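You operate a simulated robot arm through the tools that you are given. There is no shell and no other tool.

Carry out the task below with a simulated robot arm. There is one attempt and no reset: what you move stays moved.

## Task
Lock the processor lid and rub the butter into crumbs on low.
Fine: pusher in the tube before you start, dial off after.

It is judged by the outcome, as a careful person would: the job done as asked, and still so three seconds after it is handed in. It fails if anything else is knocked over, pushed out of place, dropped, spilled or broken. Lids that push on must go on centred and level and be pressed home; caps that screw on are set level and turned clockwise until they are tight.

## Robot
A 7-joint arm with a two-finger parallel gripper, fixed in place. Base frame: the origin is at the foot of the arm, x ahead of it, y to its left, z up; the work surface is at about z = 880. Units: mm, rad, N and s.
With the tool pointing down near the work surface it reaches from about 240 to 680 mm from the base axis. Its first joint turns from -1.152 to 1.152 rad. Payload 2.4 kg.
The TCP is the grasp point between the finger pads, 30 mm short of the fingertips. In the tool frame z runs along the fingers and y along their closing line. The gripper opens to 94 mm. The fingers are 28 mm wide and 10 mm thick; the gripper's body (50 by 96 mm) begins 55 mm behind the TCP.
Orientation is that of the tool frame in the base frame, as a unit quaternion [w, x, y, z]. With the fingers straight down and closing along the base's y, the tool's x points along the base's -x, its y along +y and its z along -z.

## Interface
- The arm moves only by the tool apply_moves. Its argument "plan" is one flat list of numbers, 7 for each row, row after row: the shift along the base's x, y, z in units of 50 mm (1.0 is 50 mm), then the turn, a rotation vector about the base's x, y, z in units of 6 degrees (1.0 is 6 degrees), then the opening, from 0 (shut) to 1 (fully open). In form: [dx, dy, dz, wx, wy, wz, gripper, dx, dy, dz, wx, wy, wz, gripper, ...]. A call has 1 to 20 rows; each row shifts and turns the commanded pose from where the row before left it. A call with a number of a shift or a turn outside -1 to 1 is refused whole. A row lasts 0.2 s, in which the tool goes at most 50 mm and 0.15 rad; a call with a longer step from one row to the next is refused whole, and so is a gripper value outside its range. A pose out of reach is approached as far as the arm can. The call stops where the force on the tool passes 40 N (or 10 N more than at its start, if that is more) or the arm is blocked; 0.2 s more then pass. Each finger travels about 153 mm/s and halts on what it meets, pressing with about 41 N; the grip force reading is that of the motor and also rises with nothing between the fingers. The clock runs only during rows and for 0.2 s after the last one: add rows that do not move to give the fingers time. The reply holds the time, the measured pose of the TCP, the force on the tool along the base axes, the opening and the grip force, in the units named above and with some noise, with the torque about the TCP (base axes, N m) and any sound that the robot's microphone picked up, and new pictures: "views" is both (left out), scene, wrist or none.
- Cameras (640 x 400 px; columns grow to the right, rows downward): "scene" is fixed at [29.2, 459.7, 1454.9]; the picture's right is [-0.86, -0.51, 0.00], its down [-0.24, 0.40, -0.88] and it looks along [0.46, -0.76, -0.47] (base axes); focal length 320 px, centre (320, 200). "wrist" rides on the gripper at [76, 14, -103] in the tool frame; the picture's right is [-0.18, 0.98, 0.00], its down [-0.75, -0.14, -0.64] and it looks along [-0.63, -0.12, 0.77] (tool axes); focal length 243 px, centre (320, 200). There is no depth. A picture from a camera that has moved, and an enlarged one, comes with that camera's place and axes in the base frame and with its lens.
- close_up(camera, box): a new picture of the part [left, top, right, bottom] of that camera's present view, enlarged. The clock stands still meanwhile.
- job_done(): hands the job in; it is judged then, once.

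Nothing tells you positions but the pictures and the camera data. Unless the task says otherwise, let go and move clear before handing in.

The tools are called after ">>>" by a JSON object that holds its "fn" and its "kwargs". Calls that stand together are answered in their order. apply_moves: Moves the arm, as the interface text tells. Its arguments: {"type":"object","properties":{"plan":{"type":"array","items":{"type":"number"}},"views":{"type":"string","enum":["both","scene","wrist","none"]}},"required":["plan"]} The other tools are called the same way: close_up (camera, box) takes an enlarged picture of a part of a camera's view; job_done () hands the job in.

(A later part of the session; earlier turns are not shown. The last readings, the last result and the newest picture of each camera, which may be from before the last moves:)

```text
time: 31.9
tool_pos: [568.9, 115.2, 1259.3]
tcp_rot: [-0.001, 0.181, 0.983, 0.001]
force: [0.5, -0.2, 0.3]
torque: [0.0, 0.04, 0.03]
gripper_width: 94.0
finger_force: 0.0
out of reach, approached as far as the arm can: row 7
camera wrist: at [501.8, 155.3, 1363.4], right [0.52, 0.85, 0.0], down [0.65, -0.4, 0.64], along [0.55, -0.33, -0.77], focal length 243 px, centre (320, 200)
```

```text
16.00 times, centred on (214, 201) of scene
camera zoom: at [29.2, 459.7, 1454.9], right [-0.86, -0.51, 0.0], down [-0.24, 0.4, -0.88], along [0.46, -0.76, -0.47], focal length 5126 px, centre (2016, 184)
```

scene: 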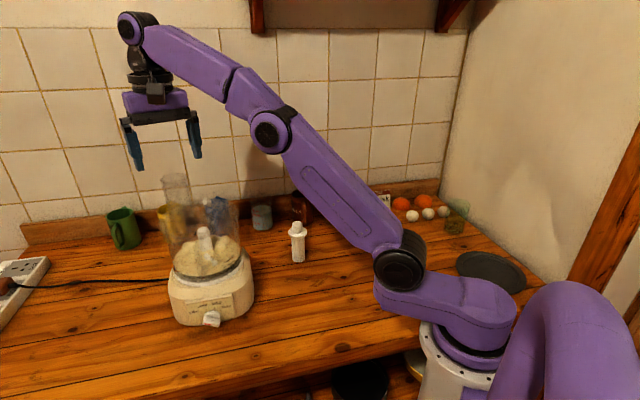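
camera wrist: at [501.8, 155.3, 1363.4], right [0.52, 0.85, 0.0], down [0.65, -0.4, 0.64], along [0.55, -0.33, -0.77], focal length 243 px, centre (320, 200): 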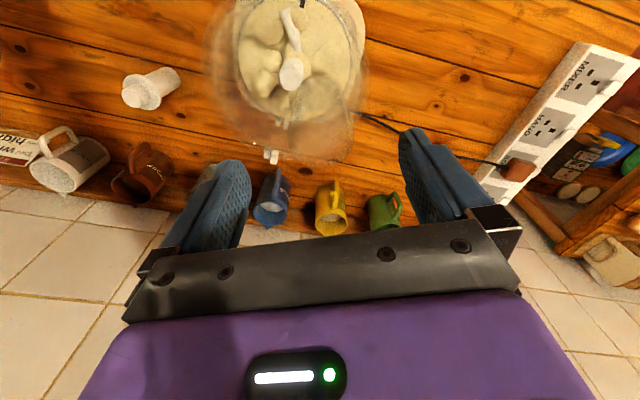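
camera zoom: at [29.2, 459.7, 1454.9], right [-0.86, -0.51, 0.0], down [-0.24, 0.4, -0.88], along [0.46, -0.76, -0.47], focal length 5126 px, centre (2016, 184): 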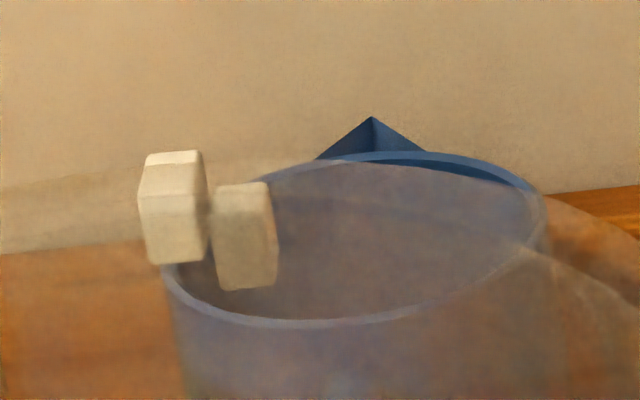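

The lid is down, level, and its tab is against the bowl's tab, with the bowl back in its original place. Next is the pusher: I'll measure it closely.

>>> {"fn": "close_up", "kwargs": {"camera": "wrist", "box": [100, 50, 200, 120]}}

>>> {"fn": "close_up", "kwargs": {"camera": "scene", "box": [275, 210, 325, 270]}}

>>> {"fn": "close_up", "kwargs": {"camera": "scene", "box": [150, 165, 220, 225]}}

>>> {"fn": "close_up", "kwargs": {"camera": "wrist", "box": [280, 60, 400, 170]}}

```text
5.71 times, centred on (150, 85) of wrist
camera zoom: at [501.8, 155.3, 1363.4], right [0.52, 0.85, 0.0], down [0.65, -0.4, 0.64], along [0.55, -0.33, -0.77], focal length 1386 px, centre (1291, 857)
```

zoom: 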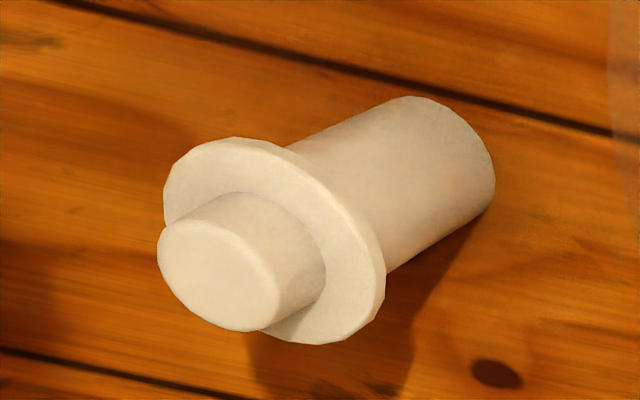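

```text
6.67 times, centred on (300, 240) of scene
camera zoom: at [29.2, 459.7, 1454.9], right [-0.86, -0.51, 0.0], down [-0.24, 0.4, -0.88], along [0.46, -0.76, -0.47], focal length 2136 px, centre (453, -67)
```

zoom: 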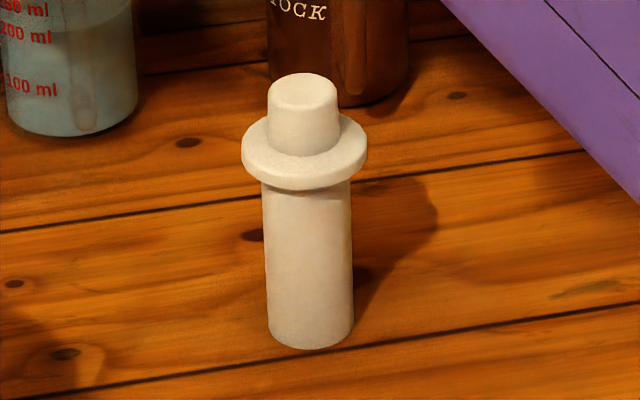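

```text
6.67 times, centred on (185, 195) of scene
camera zoom: at [29.2, 459.7, 1454.9], right [-0.86, -0.51, 0.0], down [-0.24, 0.4, -0.88], along [0.46, -0.76, -0.47], focal length 2136 px, centre (1220, 233)
```

zoom: 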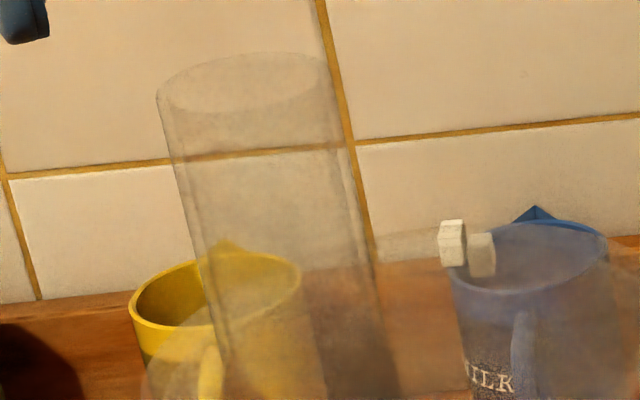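

```text
3.64 times, centred on (340, 115) of wrist
camera zoom: at [501.8, 155.3, 1363.4], right [0.52, 0.85, 0.0], down [0.65, -0.4, 0.64], along [0.55, -0.33, -0.77], focal length 882 px, centre (247, 509)
```

zoom: 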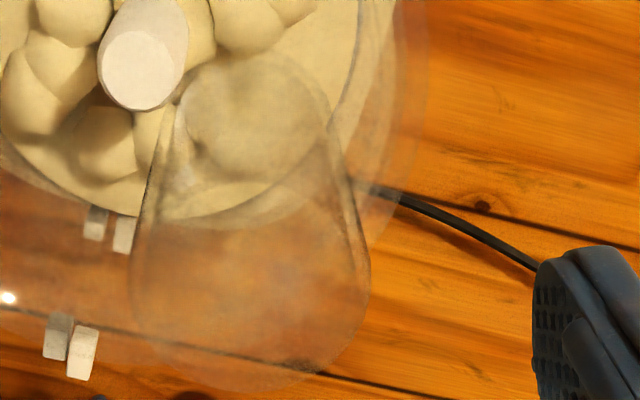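

The pusher stands at about (458,-132): flange top near z 973, knob up to z 999. The tube axis is about (570,115.5) with its top near z 1201. A vertical tool can't get high enough to lower the pusher in, so I'll grip the knob with the tool tilted 30°.

>>> {"fn": "apply_moves", "kwargs": {"plan": [-0.455, -0.706, 0, 0, 0, 0.496, 1, -0.455, -0.706, 0, 0, 0, 0.496, 1, -0.455, -0.706, -0.2, 0, 0, 0.496, 1, -0.455, -0.706, -0.25, 0, 0, 0.496, 1, -0.455, -0.706, -0.25, 0, 0, 0.496, 1, -0.455, -0.706, -0.25, 0, 0, 0.496, 1, -0.455, -0.706, -0.25, 0, 0, 0.496, 1, 0, 0, 0, 0, -1, 0, 1, 0, 0, 0, 0, -1, 0, 1, 0, 0, 0, 0, -1, 0, 1, 0, 0, 0, 0, -1, 0, 1, 0, 0, 0, 0, -1, 0, 1, 0, 0, 0, 0, 0, 0, 1]}}

>>> {"fn": "close_up", "kwargs": {"camera": "wrist", "box": [220, 80, 420, 220]}}

```text
time: 34.7
tool_pos: [409.2, -133.4, 1200.4]
tcp_rot: [0.26, -0.001, 0.966, 0.002]
force: [-0.7, 0.7, 0.4]
torque: [0.0, -0.01, -0.02]
gripper_width: 93.9
finger_force: 0.0
camera wrist: at [290.0, -118.9, 1251.7], right [0.16, 0.98, 0.1], down [0.33, -0.14, 0.93], along [0.93, -0.12, -0.35], focal length 243 px, centre (320, 200)
```

scene: 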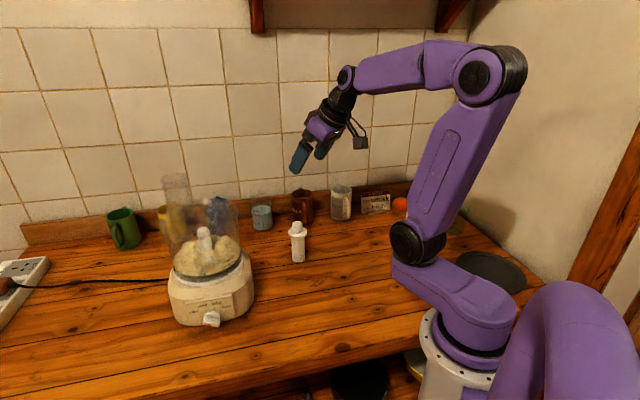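
wrist: 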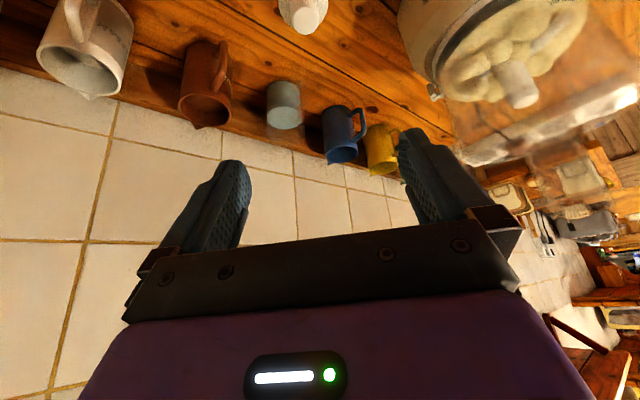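

```text
2.86 times, centred on (320, 150) of wrist
camera zoom: at [290.0, -118.9, 1251.7], right [0.16, 0.98, 0.1], down [0.33, -0.14, 0.93], along [0.93, -0.12, -0.35], focal length 693 px, centre (320, 343)
```

zoom: 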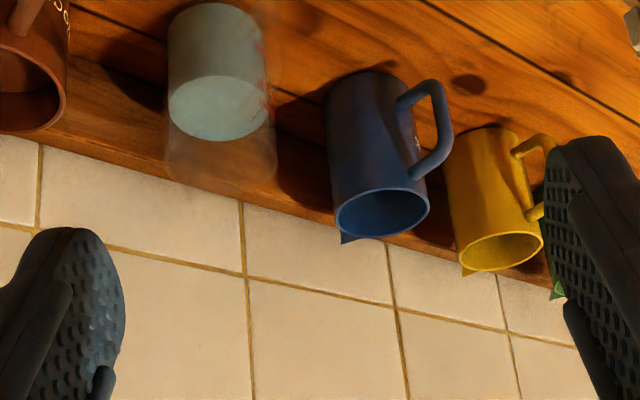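

>>> {"fn": "apply_moves", "kwargs": {"plan": [0, 0.03, -0.82, 0, 0, 0, 1, 0, 0, -0.82, 0, 0, 0, 1, 0, 0, -0.82, 0, 0, 0, 1, 0, 0, 0, 0, 0, 0, 1]}}

>>> {"fn": "close_up", "kwargs": {"camera": "wrist", "box": [240, 40, 420, 200]}}

>>> {"fn": "close_up", "kwargs": {"camera": "scene", "box": [265, 190, 365, 270]}}

```text
time: 35.7
tool_pos: [408.4, -130.9, 1076.6]
tcp_rot: [0.258, 0.0, 0.966, 0.002]
force: [-0.5, -0.4, -0.1]
torque: [-0.01, -0.03, -0.01]
gripper_width: 93.9
finger_force: 0.0
camera wrist: at [290.2, -117.5, 1129.5], right [0.16, 0.98, 0.09], down [0.33, -0.14, 0.93], along [0.93, -0.12, -0.35], focal length 243 px, centre (320, 200)
```

scene: 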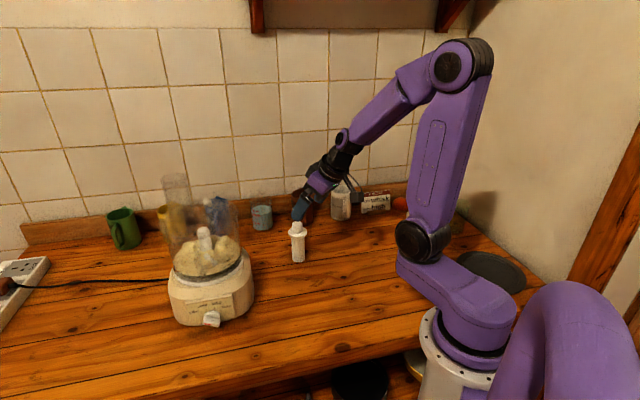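
wrist: 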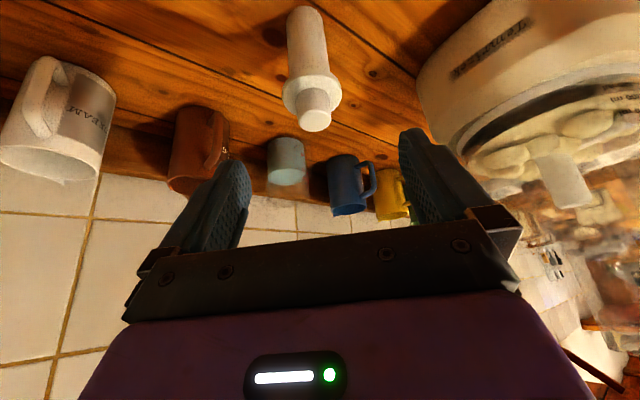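

```text
2.50 times, centred on (330, 120) of wrist
camera zoom: at [290.2, -117.5, 1129.5], right [0.16, 0.98, 0.09], down [0.33, -0.14, 0.93], along [0.93, -0.12, -0.35], focal length 606 px, centre (295, 400)
```

zoom: 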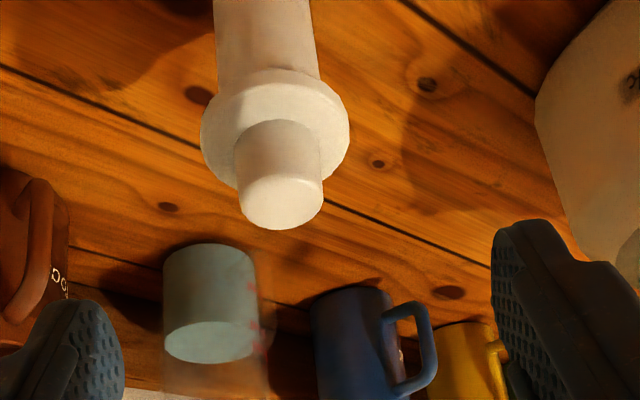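

```text
5.00 times, centred on (315, 230) of scene
camera zoom: at [29.2, 459.7, 1454.9], right [-0.86, -0.51, 0.0], down [-0.24, 0.4, -0.88], along [0.46, -0.76, -0.47], focal length 1602 px, centre (345, 50)
```

zoom: 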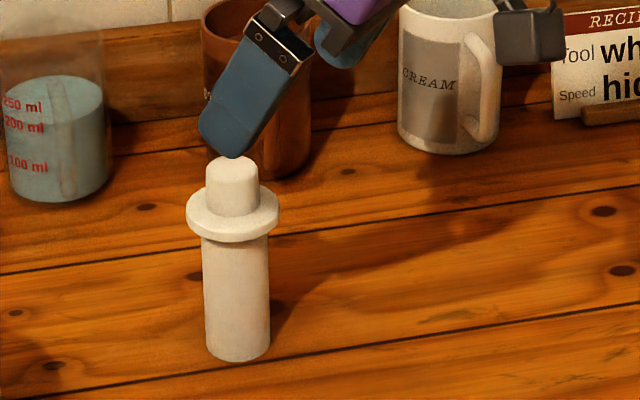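

>>> {"fn": "apply_moves", "kwargs": {"plan": [0.2, -0.1, -0.35, 0, 0, 0, 1, 0.2, 0, -0.35, 0, 0, 0, 1, 0.2, 0, -0.3, 0, 0, 0, 1, 0, 0, 0, 0, 0, 0, 1]}}

>>> {"fn": "close_up", "kwargs": {"camera": "wrist", "box": [240, 60, 420, 220]}}

>>> {"fn": "close_up", "kwargs": {"camera": "scene", "box": [265, 200, 345, 270]}}

```text
time: 36.7
tool_pos: [439.0, -135.7, 1027.7]
tcp_rot: [0.259, -0.001, 0.966, 0.002]
force: [0.5, -1.0, 0.2]
torque: [-0.01, 0.0, -0.02]
gripper_width: 94.1
finger_force: 0.1
camera wrist: at [320.5, -121.3, 1078.9], right [0.16, 0.98, 0.09], down [0.33, -0.14, 0.93], along [0.93, -0.12, -0.35], focal length 243 px, centre (320, 200)
```

scene: 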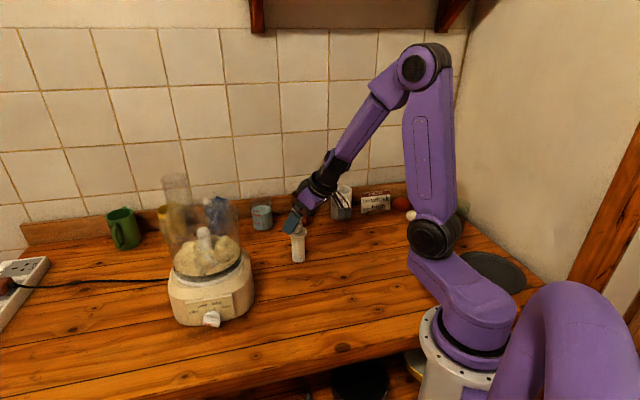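
wrist: 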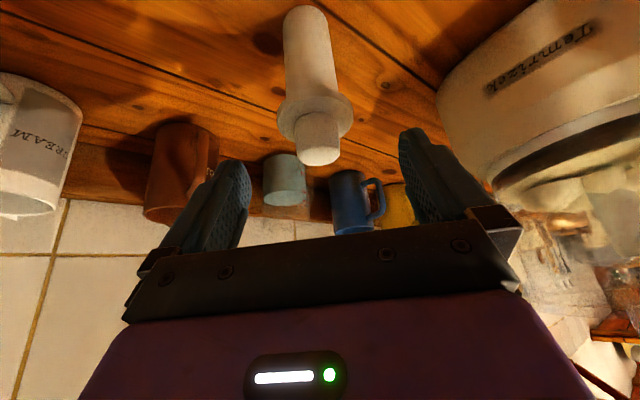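

```text
2.50 times, centred on (330, 140) of wrist
camera zoom: at [320.5, -121.3, 1078.9], right [0.16, 0.98, 0.09], down [0.33, -0.14, 0.93], along [0.93, -0.12, -0.35], focal length 606 px, centre (295, 350)
```

zoom: 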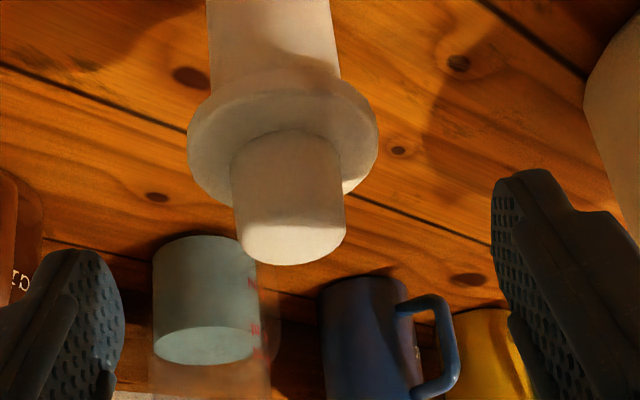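

```text
5.71 times, centred on (305, 235) of scene
camera zoom: at [29.2, 459.7, 1454.9], right [-0.86, -0.51, 0.0], down [-0.24, 0.4, -0.88], along [0.46, -0.76, -0.47], focal length 1831 px, centre (406, 0)
```

zoom: 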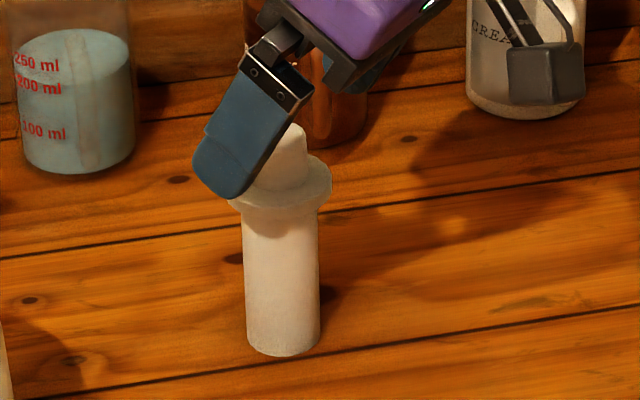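

>>> {"fn": "apply_moves", "kwargs": {"plan": [0.1, 0, -0.22, 0, 0, 0, 1, 0.08, 0, -0.18, 0, 0, 0, 1, 0, 0, 0, 0, 0, 0, 1]}}

>>> {"fn": "close_up", "kwargs": {"camera": "wrist", "box": [240, 60, 420, 220]}}

>>> {"fn": "close_up", "kwargs": {"camera": "scene", "box": [265, 200, 345, 270]}}

```text
time: 37.5
tool_pos: [447.6, -136.8, 1005.4]
tcp_rot: [0.259, 0.0, 0.966, 0.002]
force: [-1.3, -0.2, 0.1]
torque: [0.03, 0.01, -0.03]
gripper_width: 93.9
finger_force: 0.0
camera wrist: at [329.2, -121.4, 1058.6], right [0.16, 0.98, 0.09], down [0.33, -0.14, 0.93], along [0.93, -0.12, -0.35], focal length 243 px, centre (320, 200)
```

scene: 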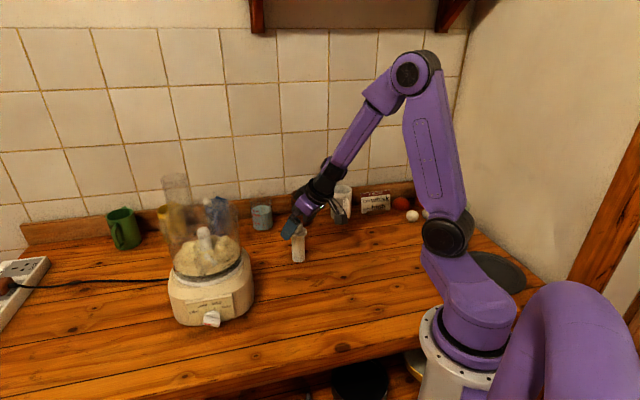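
wrist: 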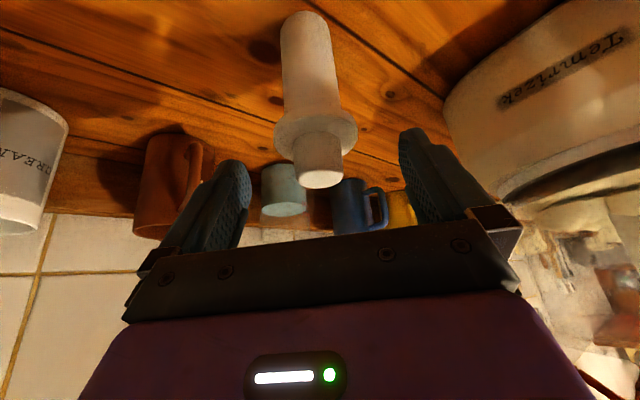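

```text
2.50 times, centred on (330, 140) of wrist
camera zoom: at [329.2, -121.4, 1058.6], right [0.16, 0.98, 0.09], down [0.33, -0.14, 0.93], along [0.93, -0.12, -0.35], focal length 606 px, centre (295, 350)
```

zoom: 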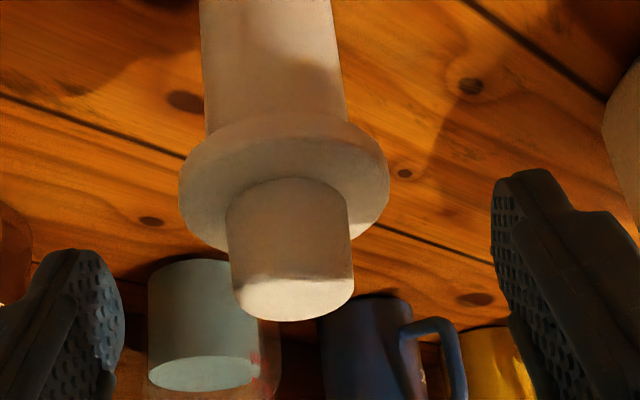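

```text
5.71 times, centred on (305, 235) of scene
camera zoom: at [29.2, 459.7, 1454.9], right [-0.86, -0.51, 0.0], down [-0.24, 0.4, -0.88], along [0.46, -0.76, -0.47], focal length 1831 px, centre (406, 0)
```

zoom: 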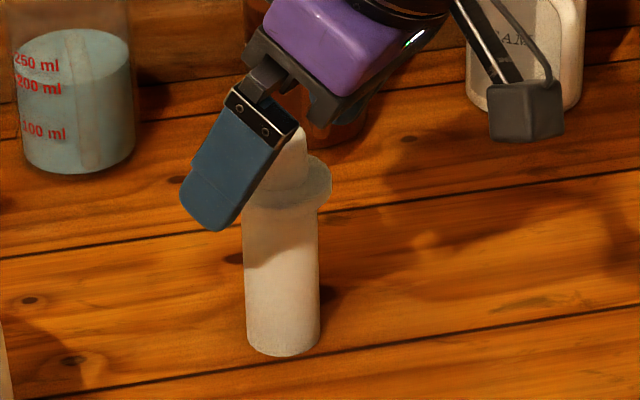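

>>> {"fn": "apply_moves", "kwargs": {"plan": [0.02, 0, 0.06, 0, 0, 0, 1, 0, 0, 0, 0, 0, 0, 0.5, 0, 0, 0, 0, 0, 0, 0.1, 0, 0, 0, 0, 0, 0, 0.1, 0, 0, 0, 0, 0, 0, 0.1]}}

>>> {"fn": "close_up", "kwargs": {"camera": "wrist", "box": [240, 60, 420, 220]}}

>>> {"fn": "close_up", "kwargs": {"camera": "scene", "box": [265, 200, 345, 270]}}

```text
time: 38.7
tool_pos: [448.3, -136.4, 1009.6]
tcp_rot: [0.259, -0.001, 0.966, 0.001]
force: [0.5, 1.1, 1.2]
torque: [0.04, -0.08, -0.02]
gripper_width: 27.4
finger_force: 41.0
camera wrist: at [330.2, -121.8, 1062.3], right [0.16, 0.98, 0.1], down [0.33, -0.14, 0.93], along [0.93, -0.12, -0.35], focal length 243 px, centre (320, 200)
```

scene: 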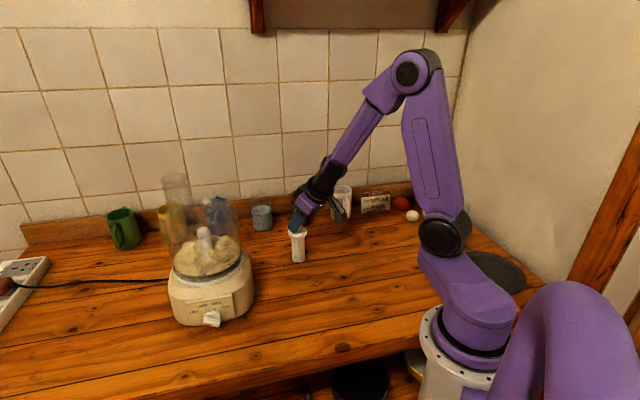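
wrist: 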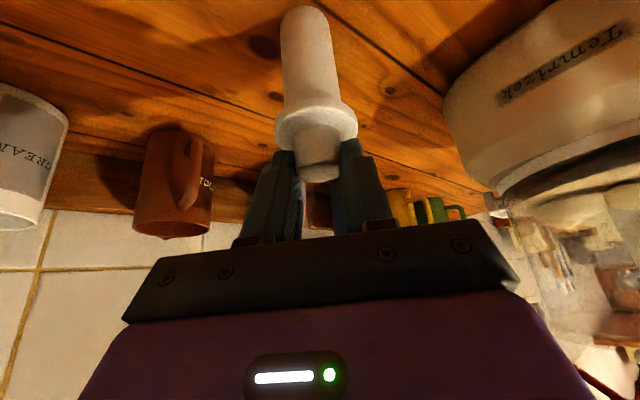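

```text
2.50 times, centred on (330, 140) of wrist
camera zoom: at [330.2, -121.8, 1062.3], right [0.16, 0.98, 0.1], down [0.33, -0.14, 0.93], along [0.93, -0.12, -0.35], focal length 606 px, centre (295, 350)
```

zoom: 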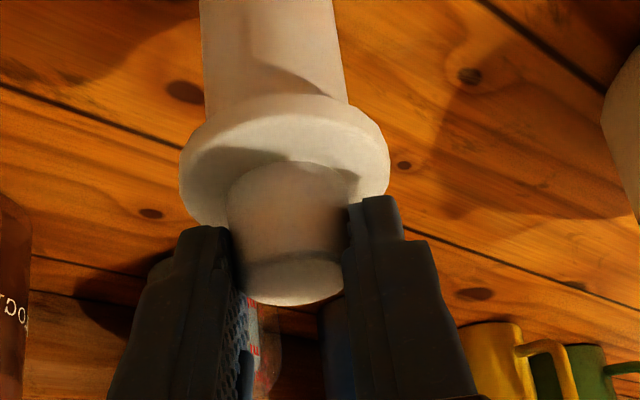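

```text
5.71 times, centred on (305, 235) of scene
camera zoom: at [29.2, 459.7, 1454.9], right [-0.86, -0.51, 0.0], down [-0.24, 0.4, -0.88], along [0.46, -0.76, -0.47], focal length 1831 px, centre (406, 0)
```

zoom: 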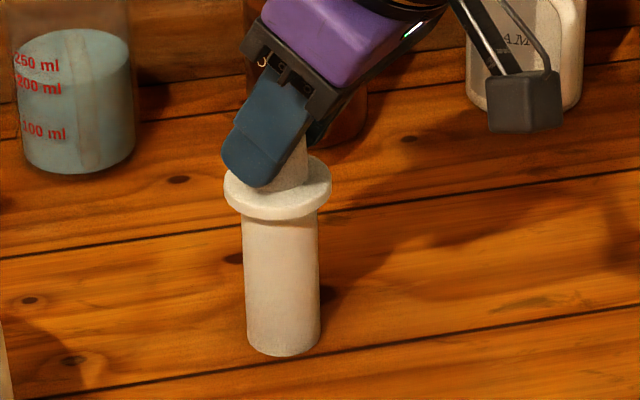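

>>> {"fn": "apply_moves", "kwargs": {"plan": [0, 0, 0.2, 0, 0, 0, 0.1, 0, 0, 0.5, 0, 0, 0, 0.1, 0, 0, 0.9, 0, 0, 0, 0.1, 0, 0, 0.9, 0, 0, 0, 0.1, 0, 0, 0, 0, 0, 0, 0.1]}}

>>> {"fn": "close_up", "kwargs": {"camera": "scene", "box": [255, 130, 355, 230]}}

```text
time: 39.9
tool_pos: [446.0, -136.9, 1135.3]
tcp_rot: [0.259, 0.0, 0.966, 0.002]
force: [0.7, 0.5, 0.0]
torque: [-0.03, 0.0, 0.01]
gripper_width: 27.6
finger_force: 40.9
camera wrist: at [328.2, -122.0, 1186.8], right [0.16, 0.98, 0.09], down [0.33, -0.14, 0.93], along [0.93, -0.12, -0.35], focal length 243 px, centre (320, 200)
```

scene: 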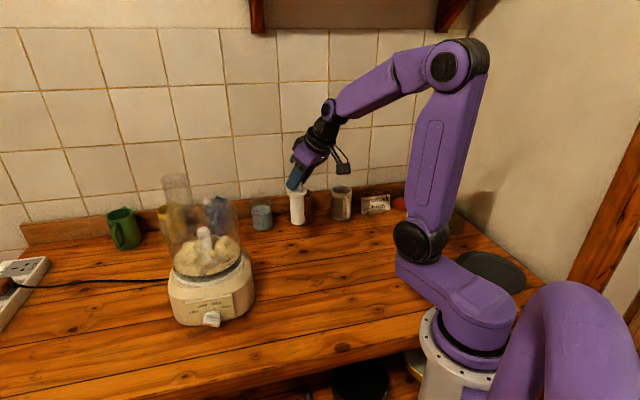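
wrist: 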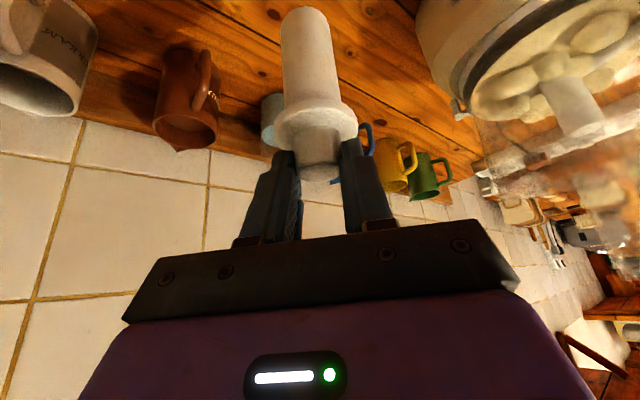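

```text
4.00 times, centred on (305, 180) of scene
camera zoom: at [29.2, 459.7, 1454.9], right [-0.86, -0.51, 0.0], down [-0.24, 0.4, -0.88], along [0.46, -0.76, -0.47], focal length 1281 px, centre (380, 280)
```

zoom: 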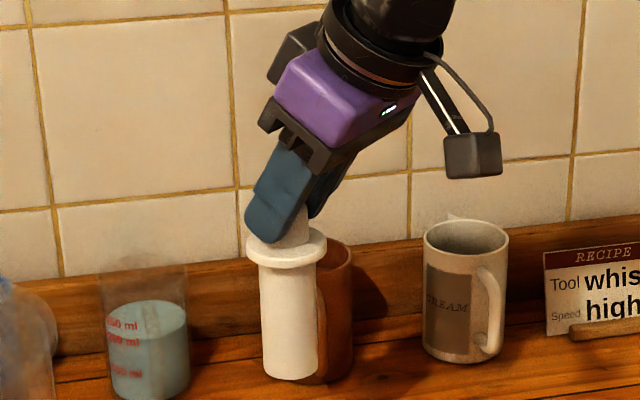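

The pusher is held upright without slip. I'll raise it above the tube's height and carry it over the tube.

>>> {"fn": "apply_moves", "kwargs": {"plan": [0, 0, 0.85, 0, 0, 0, 0.1, 0, 0, 0.85, 0, 0, 0, 0.1, 0, 0, 0.85, 0, 0, 0, 0.1, 0, 0, 0.85, 0, 0, 0, 0.1, 0, 0, 0.85, 0, 0, 0, 0.1, 0.387, 0.841, 0, 0, 0, 0, 0.1, 0.387, 0.841, 0, 0, 0, 0, 0.1, 0.387, 0.841, 0, 0, 0, 0, 0.1, 0.387, 0.841, 0, 0, 0, 0, 0.1, 0.387, 0.841, 0, 0, 0, 0, 0.1, 0.387, 0.841, 0, 0, 0, 0, 0.1, 0, 0, 0, 0, 0, 0, 0.1]}}

>>> {"fn": "close_up", "kwargs": {"camera": "scene", "box": [130, 90, 230, 210]}}

>>> {"fn": "close_up", "kwargs": {"camera": "wrist", "box": [220, 0, 420, 190]}}

```text
time: 42.5
tool_pos: [562.5, 119.0, 1347.0]
tcp_rot: [0.259, 0.0, 0.966, 0.001]
force: [-0.7, -0.1, -1.2]
torque: [-0.02, -0.02, 0.0]
gripper_width: 27.4
finger_force: 41.3
camera wrist: at [444.4, 133.4, 1399.2], right [0.16, 0.98, 0.1], down [0.33, -0.14, 0.93], along [0.93, -0.12, -0.35], focal length 243 px, centre (320, 200)
```

scene: 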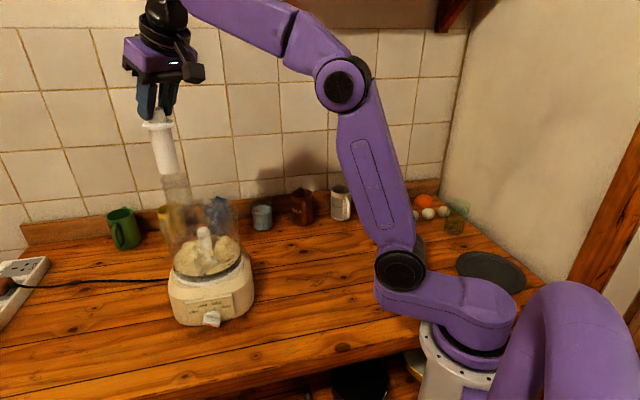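
wrist: 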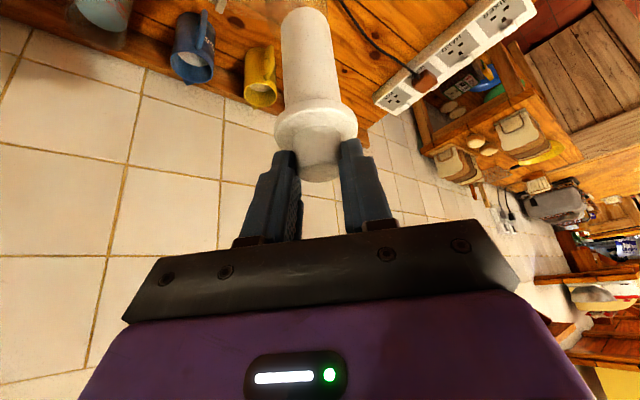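

```text
3.33 times, centred on (180, 150) of scene
camera zoom: at [29.2, 459.7, 1454.9], right [-0.86, -0.51, 0.0], down [-0.24, 0.4, -0.88], along [0.46, -0.76, -0.47], focal length 1068 px, centre (787, 367)
```

zoom: 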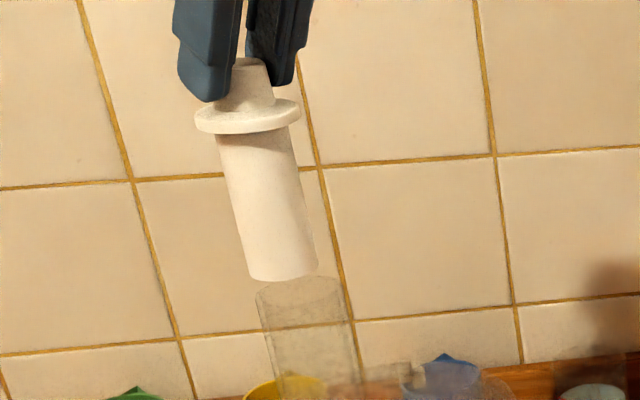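

```text
2.11 times, centred on (320, 95) of wrist
camera zoom: at [444.4, 133.4, 1399.2], right [0.16, 0.98, 0.1], down [0.33, -0.14, 0.93], along [0.93, -0.12, -0.35], focal length 511 px, centre (320, 421)
```

zoom: 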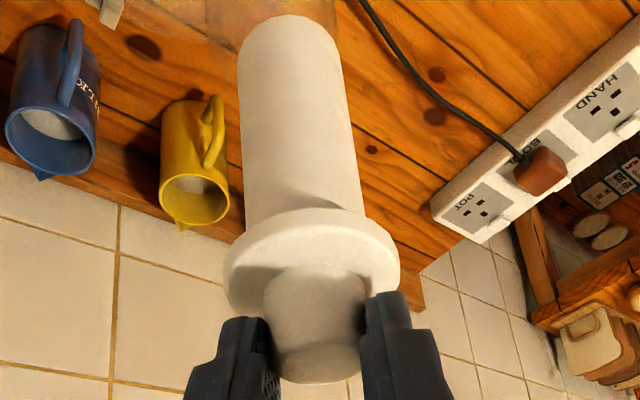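

>>> {"fn": "close_up", "kwargs": {"camera": "wrist", "box": [250, 0, 360, 70]}}

>>> {"fn": "close_up", "kwargs": {"camera": "scene", "box": [155, 140, 215, 200]}}

```text
5.71 times, centred on (305, 35) of wrist
camera zoom: at [444.4, 133.4, 1399.2], right [0.16, 0.98, 0.1], down [0.33, -0.14, 0.93], along [0.93, -0.12, -0.35], focal length 1386 px, centre (406, 1143)
```

zoom: 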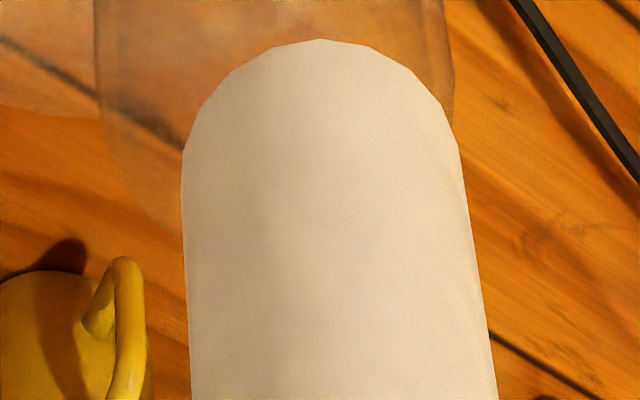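

```text
6.67 times, centred on (185, 170) of scene
camera zoom: at [29.2, 459.7, 1454.9], right [-0.86, -0.51, 0.0], down [-0.24, 0.4, -0.88], along [0.46, -0.76, -0.47], focal length 2136 px, centre (1220, 400)
```

zoom: 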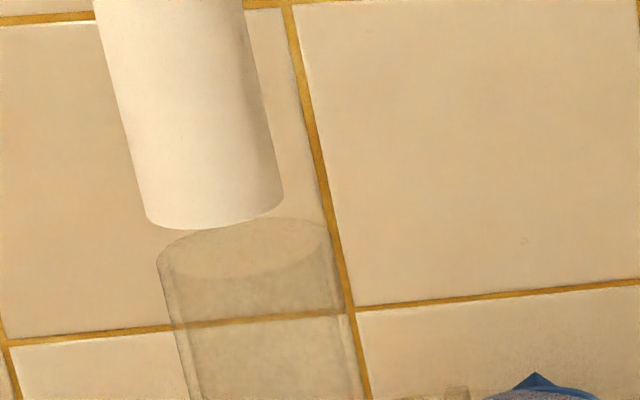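

The pusher bottom looks about 5 mm too far in +y and a little in +x. I'll correct and lower to just above the tube's mouth.

>>> {"fn": "apply_moves", "kwargs": {"plan": [-0.04, -0.09, 0, 0, 0, 0, 0.1, 0, 0, -0.1, 0, 0, 0, 0.1, 0, 0, -0.08, 0, 0, 0, 0.1, 0, 0, 0, 0, 0, 0, 0.1], "views": "none"}}

>>> {"fn": "close_up", "kwargs": {"camera": "wrist", "box": [250, 0, 360, 70]}}

>>> {"fn": "close_up", "kwargs": {"camera": "scene", "box": [155, 140, 215, 200]}}

```text
time: 43.5
tool_pos: [561.5, 111.0, 1337.9]
tcp_rot: [0.259, 0.0, 0.966, 0.001]
force: [0.3, 0.5, -0.5]
torque: [-0.01, 0.01, -0.02]
gripper_width: 27.5
finger_force: 40.8
```

```text
5.71 times, centred on (305, 35) of wrist
camera zoom: at [443.8, 126.0, 1390.3], right [0.16, 0.98, 0.1], down [0.33, -0.14, 0.93], along [0.93, -0.12, -0.35], focal length 1386 px, centre (406, 1143)
```

zoom: 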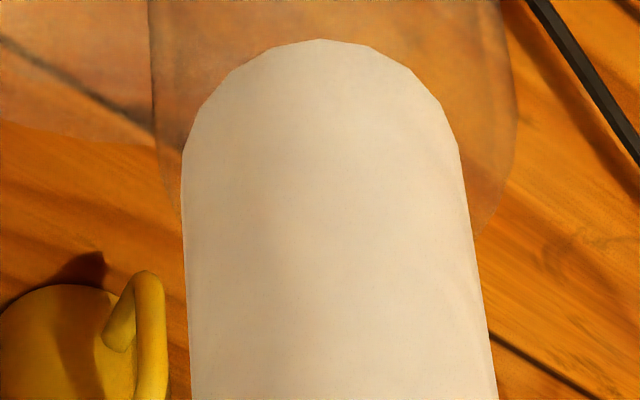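

```text
6.67 times, centred on (185, 170) of scene
camera zoom: at [29.2, 459.7, 1454.9], right [-0.86, -0.51, 0.0], down [-0.24, 0.4, -0.88], along [0.46, -0.76, -0.47], focal length 2136 px, centre (1220, 400)
```

zoom: 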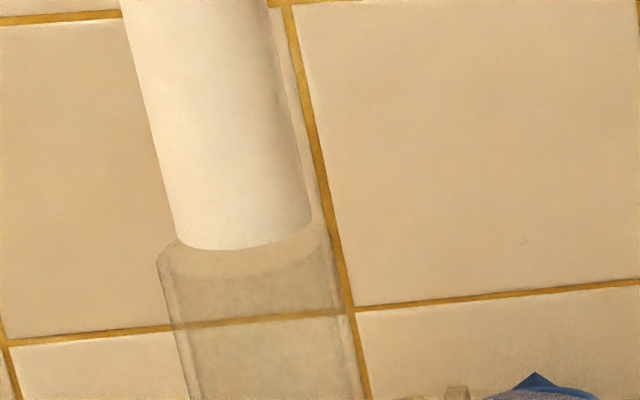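

>>> {"fn": "apply_moves", "kwargs": {"plan": [0, 0.044, 0, 0, 0, 0, 0.1, 0, 0, 0, 0, 0, 0, 0.1, 0, 0, -0.06, 0, 0, 0, 0.1, 0, 0, 0, 0, 0, 0, 0.1], "views": "none"}}

>>> {"fn": "close_up", "kwargs": {"camera": "wrist", "box": [250, 0, 360, 70]}}

>>> {"fn": "close_up", "kwargs": {"camera": "scene", "box": [155, 140, 215, 200]}}

```text
time: 44.5
tool_pos: [562.0, 112.7, 1334.6]
tcp_rot: [0.258, 0.0, 0.966, 0.002]
force: [-1.0, -0.2, 0.2]
torque: [0.02, -0.01, 0.0]
gripper_width: 27.3
finger_force: 41.1
```

```text
5.71 times, centred on (305, 35) of wrist
camera zoom: at [444.6, 127.4, 1387.1], right [0.16, 0.98, 0.1], down [0.33, -0.14, 0.93], along [0.93, -0.12, -0.35], focal length 1386 px, centre (406, 1143)
```

zoom: 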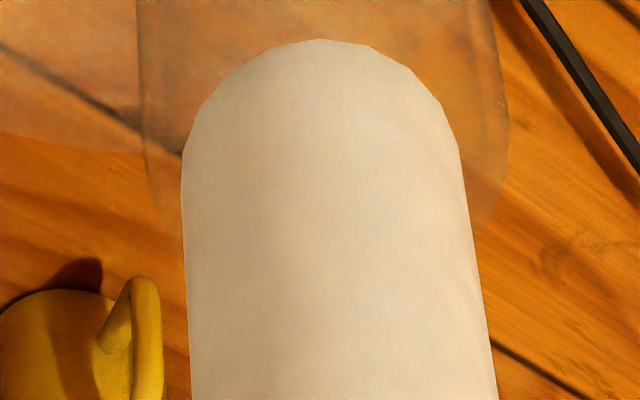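

```text
6.67 times, centred on (185, 170) of scene
camera zoom: at [29.2, 459.7, 1454.9], right [-0.86, -0.51, 0.0], down [-0.24, 0.4, -0.88], along [0.46, -0.76, -0.47], focal length 2136 px, centre (1220, 400)
```

zoom: 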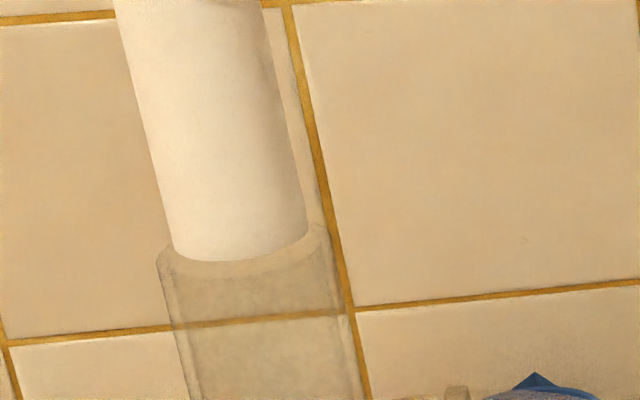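

Aligned in both views. I'll lower the pusher into the tube in stages, watching the force.

>>> {"fn": "apply_moves", "kwargs": {"plan": [0, 0, -0.1, 0, 0, 0, 0.1, 0, 0, -0.15, 0, 0, 0, 0.1, 0, 0, -0.15, 0, 0, 0, 0.1, 0, 0, 0, 0, 0, 0, 0.1], "views": "none"}}

>>> {"fn": "close_up", "kwargs": {"camera": "scene", "box": [145, 120, 225, 220]}}

```text
time: 45.5
tool_pos: [561.8, 113.8, 1315.0]
tcp_rot: [0.259, -0.001, 0.966, 0.002]
force: [-0.2, -0.6, 0.1]
torque: [-0.01, 0.02, 0.0]
gripper_width: 27.3
finger_force: 41.2
```

```text
4.00 times, centred on (185, 170) of scene
camera zoom: at [29.2, 459.7, 1454.9], right [-0.86, -0.51, 0.0], down [-0.24, 0.4, -0.88], along [0.46, -0.76, -0.47], focal length 1281 px, centre (860, 320)
```

zoom: 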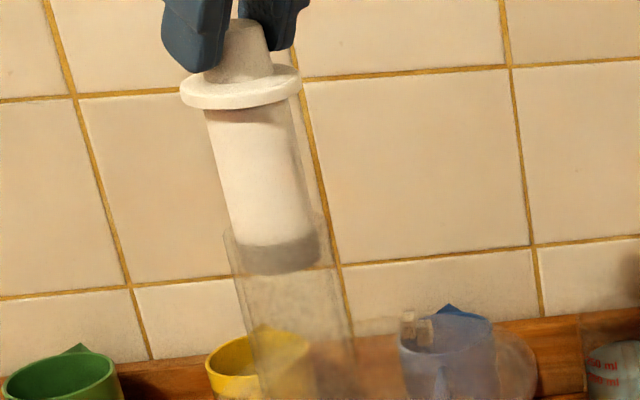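

It's inside the tube with no contact force. Continuing down.

>>> {"fn": "apply_moves", "kwargs": {"plan": [0, 0, -0.25, 0, 0, 0, 0.1, 0, 0, -0.3, 0, 0, 0, 0.1, 0, 0, -0.3, 0, 0, 0, 0.1, 0, 0, -0.25, 0, 0, 0, 0.1, 0, 0, 0, 0, 0, 0, 0.1], "views": "none"}}

>>> {"fn": "close_up", "kwargs": {"camera": "scene", "box": [145, 120, 225, 220]}}

```text
time: 46.7
tool_pos: [563.3, 113.5, 1260.7]
tcp_rot: [0.26, 0.0, 0.966, 0.002]
force: [0.3, -0.5, 0.1]
torque: [0.03, -0.01, 0.03]
gripper_width: 27.2
finger_force: 41.1
```

```text
4.00 times, centred on (185, 170) of scene
camera zoom: at [29.2, 459.7, 1454.9], right [-0.86, -0.51, 0.0], down [-0.24, 0.4, -0.88], along [0.46, -0.76, -0.47], focal length 1281 px, centre (860, 320)
```

zoom: 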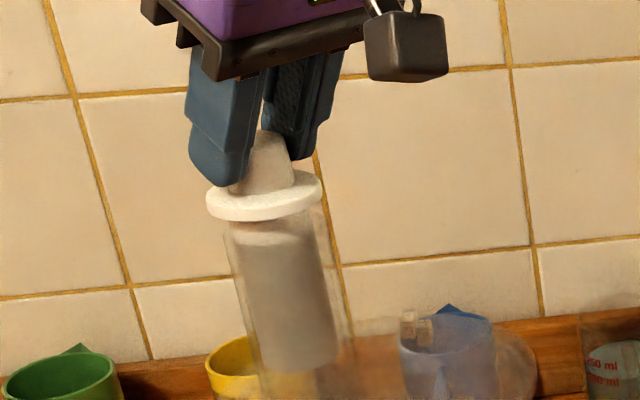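

>>> {"fn": "apply_moves", "kwargs": {"plan": [0, 0, -0.12, 0, 0, 0, 0.1, 0, 0, -0.06, 0, 0, 0, 0.1, 0, 0, 0, 0, 0, 0, 0.1], "views": "none"}}

>>> {"fn": "close_up", "kwargs": {"camera": "scene", "box": [145, 130, 225, 230]}}

```text
time: 47.5
tool_pos: [563.2, 113.8, 1250.8]
tcp_rot: [0.259, -0.001, 0.966, 0.002]
force: [-0.3, -1.1, -0.9]
torque: [0.0, 0.02, -0.02]
gripper_width: 27.4
finger_force: 41.1
```

```text
4.00 times, centred on (185, 180) of scene
camera zoom: at [29.2, 459.7, 1454.9], right [-0.86, -0.51, 0.0], down [-0.24, 0.4, -0.88], along [0.46, -0.76, -0.47], focal length 1281 px, centre (860, 280)
```

zoom: 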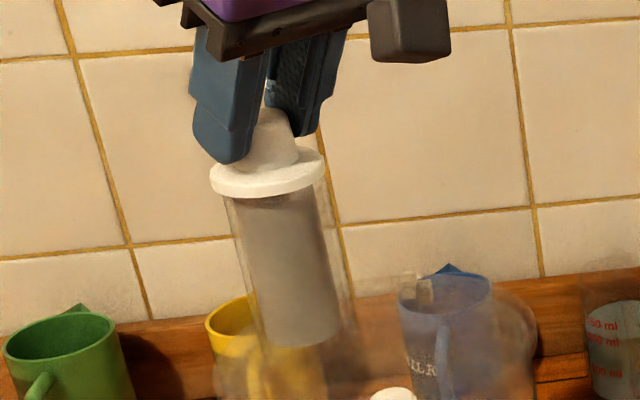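

>>> {"fn": "apply_moves", "kwargs": {"plan": [-0.02, 0, -0.05, 0, 0, 0, 0.1, 0, 0, -0.04, 0, 0, 0, 0.1, 0, 0, 0, 0, 0, 0, 0.1], "views": "none"}}

```text
time: 48.3
tool_pos: [562.1, 113.6, 1248.4]
tcp_rot: [0.259, -0.001, 0.966, 0.002]
force: [-0.4, -0.4, -0.9]
torque: [0.01, -0.02, -0.03]
gripper_width: 27.1
finger_force: 41.0
```

>>> {"fn": "apply_moves", "kwargs": {"plan": [0, 0, -0.04, 0, 0, 0, 0.1, 0, 0, -0.02, 0, 0, 0, 0.1, 0, 0, 0, 0, 0, 0, 0.1], "views": "none"}}

>>> {"fn": "close_up", "kwargs": {"camera": "scene", "box": [150, 150, 210, 210]}}

```text
time: 49.1
tool_pos: [561.3, 112.9, 1245.6]
tcp_rot: [0.261, 0.0, 0.965, 0.001]
force: [-2.9, 0.0, 9.0]
torque: [0.06, 0.16, -0.01]
gripper_width: 27.3
finger_force: 40.8
```

```text
6.67 times, centred on (180, 180) of scene
camera zoom: at [29.0, 459.7, 1454.9], right [-0.86, -0.51, 0.0], down [-0.24, 0.4, -0.88], along [0.46, -0.76, -0.47], focal length 2136 px, centre (1253, 333)
```

zoom: 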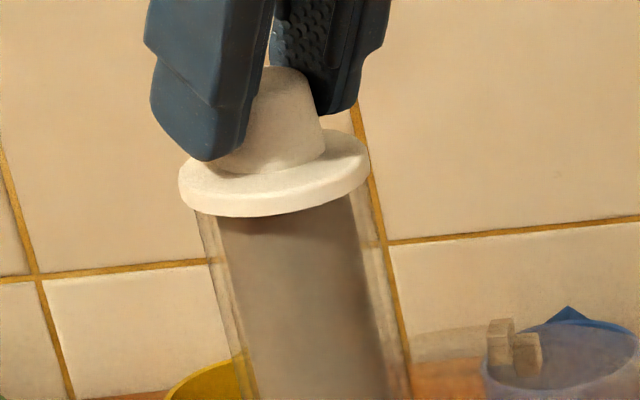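

The flange is resting on the tube top. I'll release and retreat along the tool axis.

>>> {"fn": "apply_moves", "kwargs": {"plan": [0, 0, 0.02, 0, 0, 0, 0.1, 0, 0, 0, 0, 0, 0, 0.5, 0, 0, 0, 0, 0, 0, 1, 0, 0, 0, 0, 0, 0, 1, -0.3, 0, 0.5, 0, 0, 0, 1, -0.45, 0, 0.78, 0, 0, 0, 1, -0.8, 0, 0.2, 0, 0, 0, 1, 0, 0, 0, 0, 0, 0, 1]}}

>>> {"fn": "close_up", "kwargs": {"camera": "scene", "box": [145, 150, 265, 250]}}

>>> {"fn": "close_up", "kwargs": {"camera": "scene", "box": [165, 260, 265, 335]}}

```text
time: 50.9
tool_pos: [484.8, 114.3, 1318.8]
tcp_rot: [0.259, -0.001, 0.966, 0.002]
force: [0.8, 0.2, 0.1]
torque: [-0.03, 0.0, -0.01]
gripper_width: 94.2
finger_force: 0.0
camera wrist: at [366.9, 129.1, 1371.2], right [0.16, 0.98, 0.09], down [0.33, -0.14, 0.93], along [0.93, -0.12, -0.35], focal length 243 px, centre (320, 200)
```

scene: 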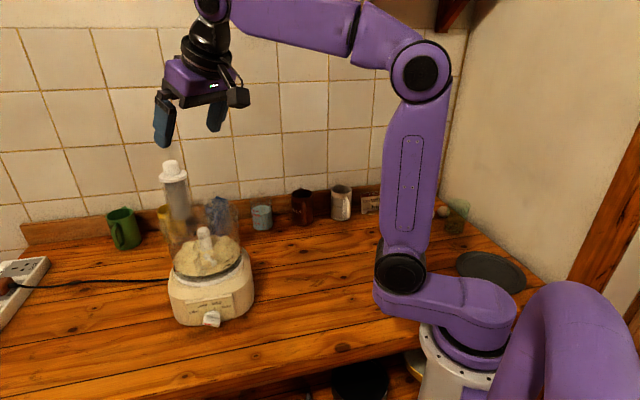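
wrist: 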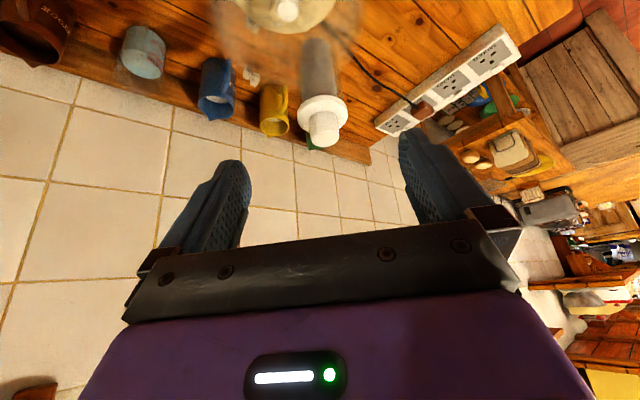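

```text
4.00 times, centred on (205, 200) of scene
camera zoom: at [29.2, 459.7, 1454.9], right [-0.86, -0.51, 0.0], down [-0.24, 0.4, -0.88], along [0.46, -0.76, -0.47], focal length 1281 px, centre (780, 200)
```

zoom: 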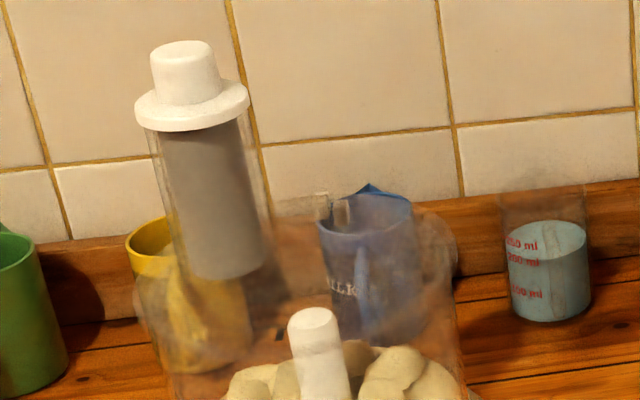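

```text
5.33 times, centred on (215, 298) of scene
camera zoom: at [29.2, 459.7, 1454.9], right [-0.86, -0.51, 0.0], down [-0.24, 0.4, -0.88], along [0.46, -0.76, -0.47], focal length 1708 px, centre (880, -320)
```

zoom: 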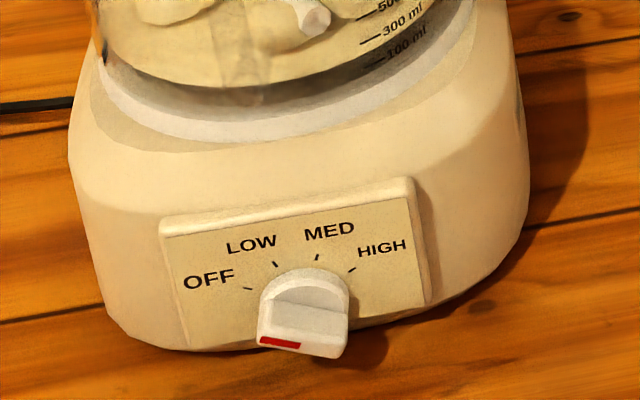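

The pusher is seated in the tube and the dial reads OFF. The panel faces about (-0.7,0.7), with positions about 40° apart. I'll bring the tool round to face the dial, pitched down, for a good view of it; first the bowl's handle area.

>>> {"fn": "apply_moves", "kwargs": {"plan": [-0.4, 0.54, -0.3, 0, 1, 0, 1, -0.4, 0.54, -0.3, 0, 1, 0, 1, -0.4, 0.54, -0.3, 0, 1, 0, 1, -0.4, 0.54, -0.3, 0, 1, 0, 1, -0.4, 0.54, -0.3, 0, 1, 0, 1, 0, 0, -0.2, 0, 0, -0.9375, 1, 0, 0, -0.2, 0, 0, -0.9375, 1, 0, 0, -0.2, 0, 0, -0.9375, 1, 0, 0, -0.2, 0, 0, -0.9375, 1, 0, 0, 0, 0, 0, -0.9375, 1, 0, 0, 0, 0, 0, -0.9375, 1, 0, 0, 0, 0, 0, -0.9375, 1, 0, 0, 0, 0, 0, -0.9375, 1, 0, 0, 0, 0, 0, 0, 1]}}

>>> {"fn": "close_up", "kwargs": {"camera": "scene", "box": [170, 220, 250, 290]}}

```text
time: 53.9
tool_pos: [383.1, 248.8, 1205.0]
tcp_rot: [0.0, 0.384, 0.924, 0.001]
force: [0.1, 0.1, -0.2]
torque: [0.01, -0.01, 0.01]
gripper_width: 94.1
finger_force: 0.1
camera wrist: at [339.4, 312.5, 1308.5], right [0.83, 0.56, 0.0], down [0.43, -0.63, 0.64], along [0.36, -0.53, -0.77], focal length 243 px, centre (320, 200)
```

scene: 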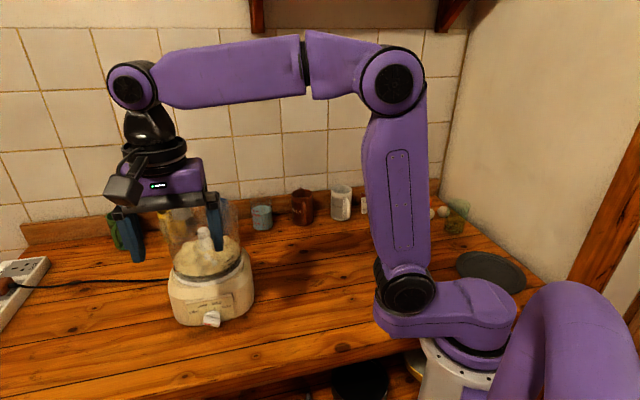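
wrist: 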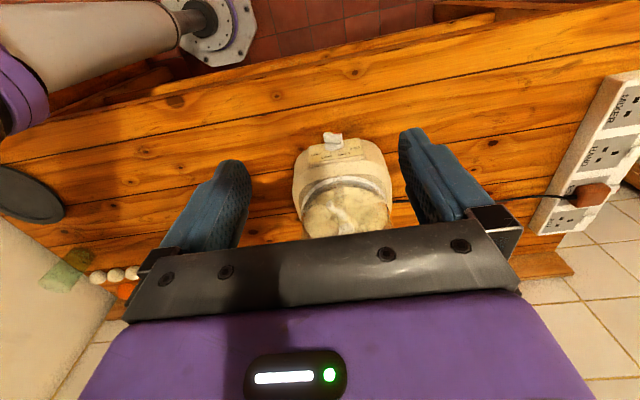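

```text
5.71 times, centred on (210, 255) of scene
camera zoom: at [29.2, 459.7, 1454.9], right [-0.86, -0.51, 0.0], down [-0.24, 0.4, -0.88], along [0.46, -0.76, -0.47], focal length 1831 px, centre (949, -114)
```

zoom: 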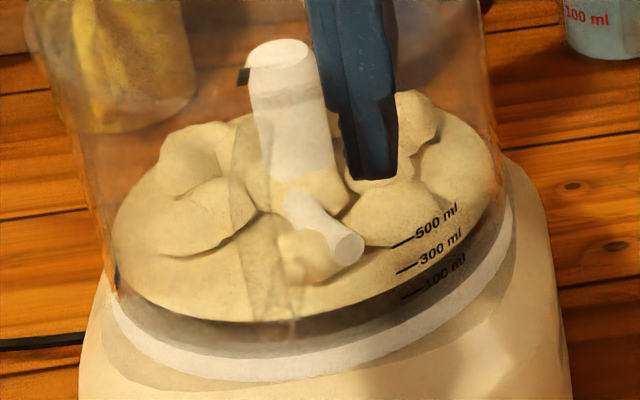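

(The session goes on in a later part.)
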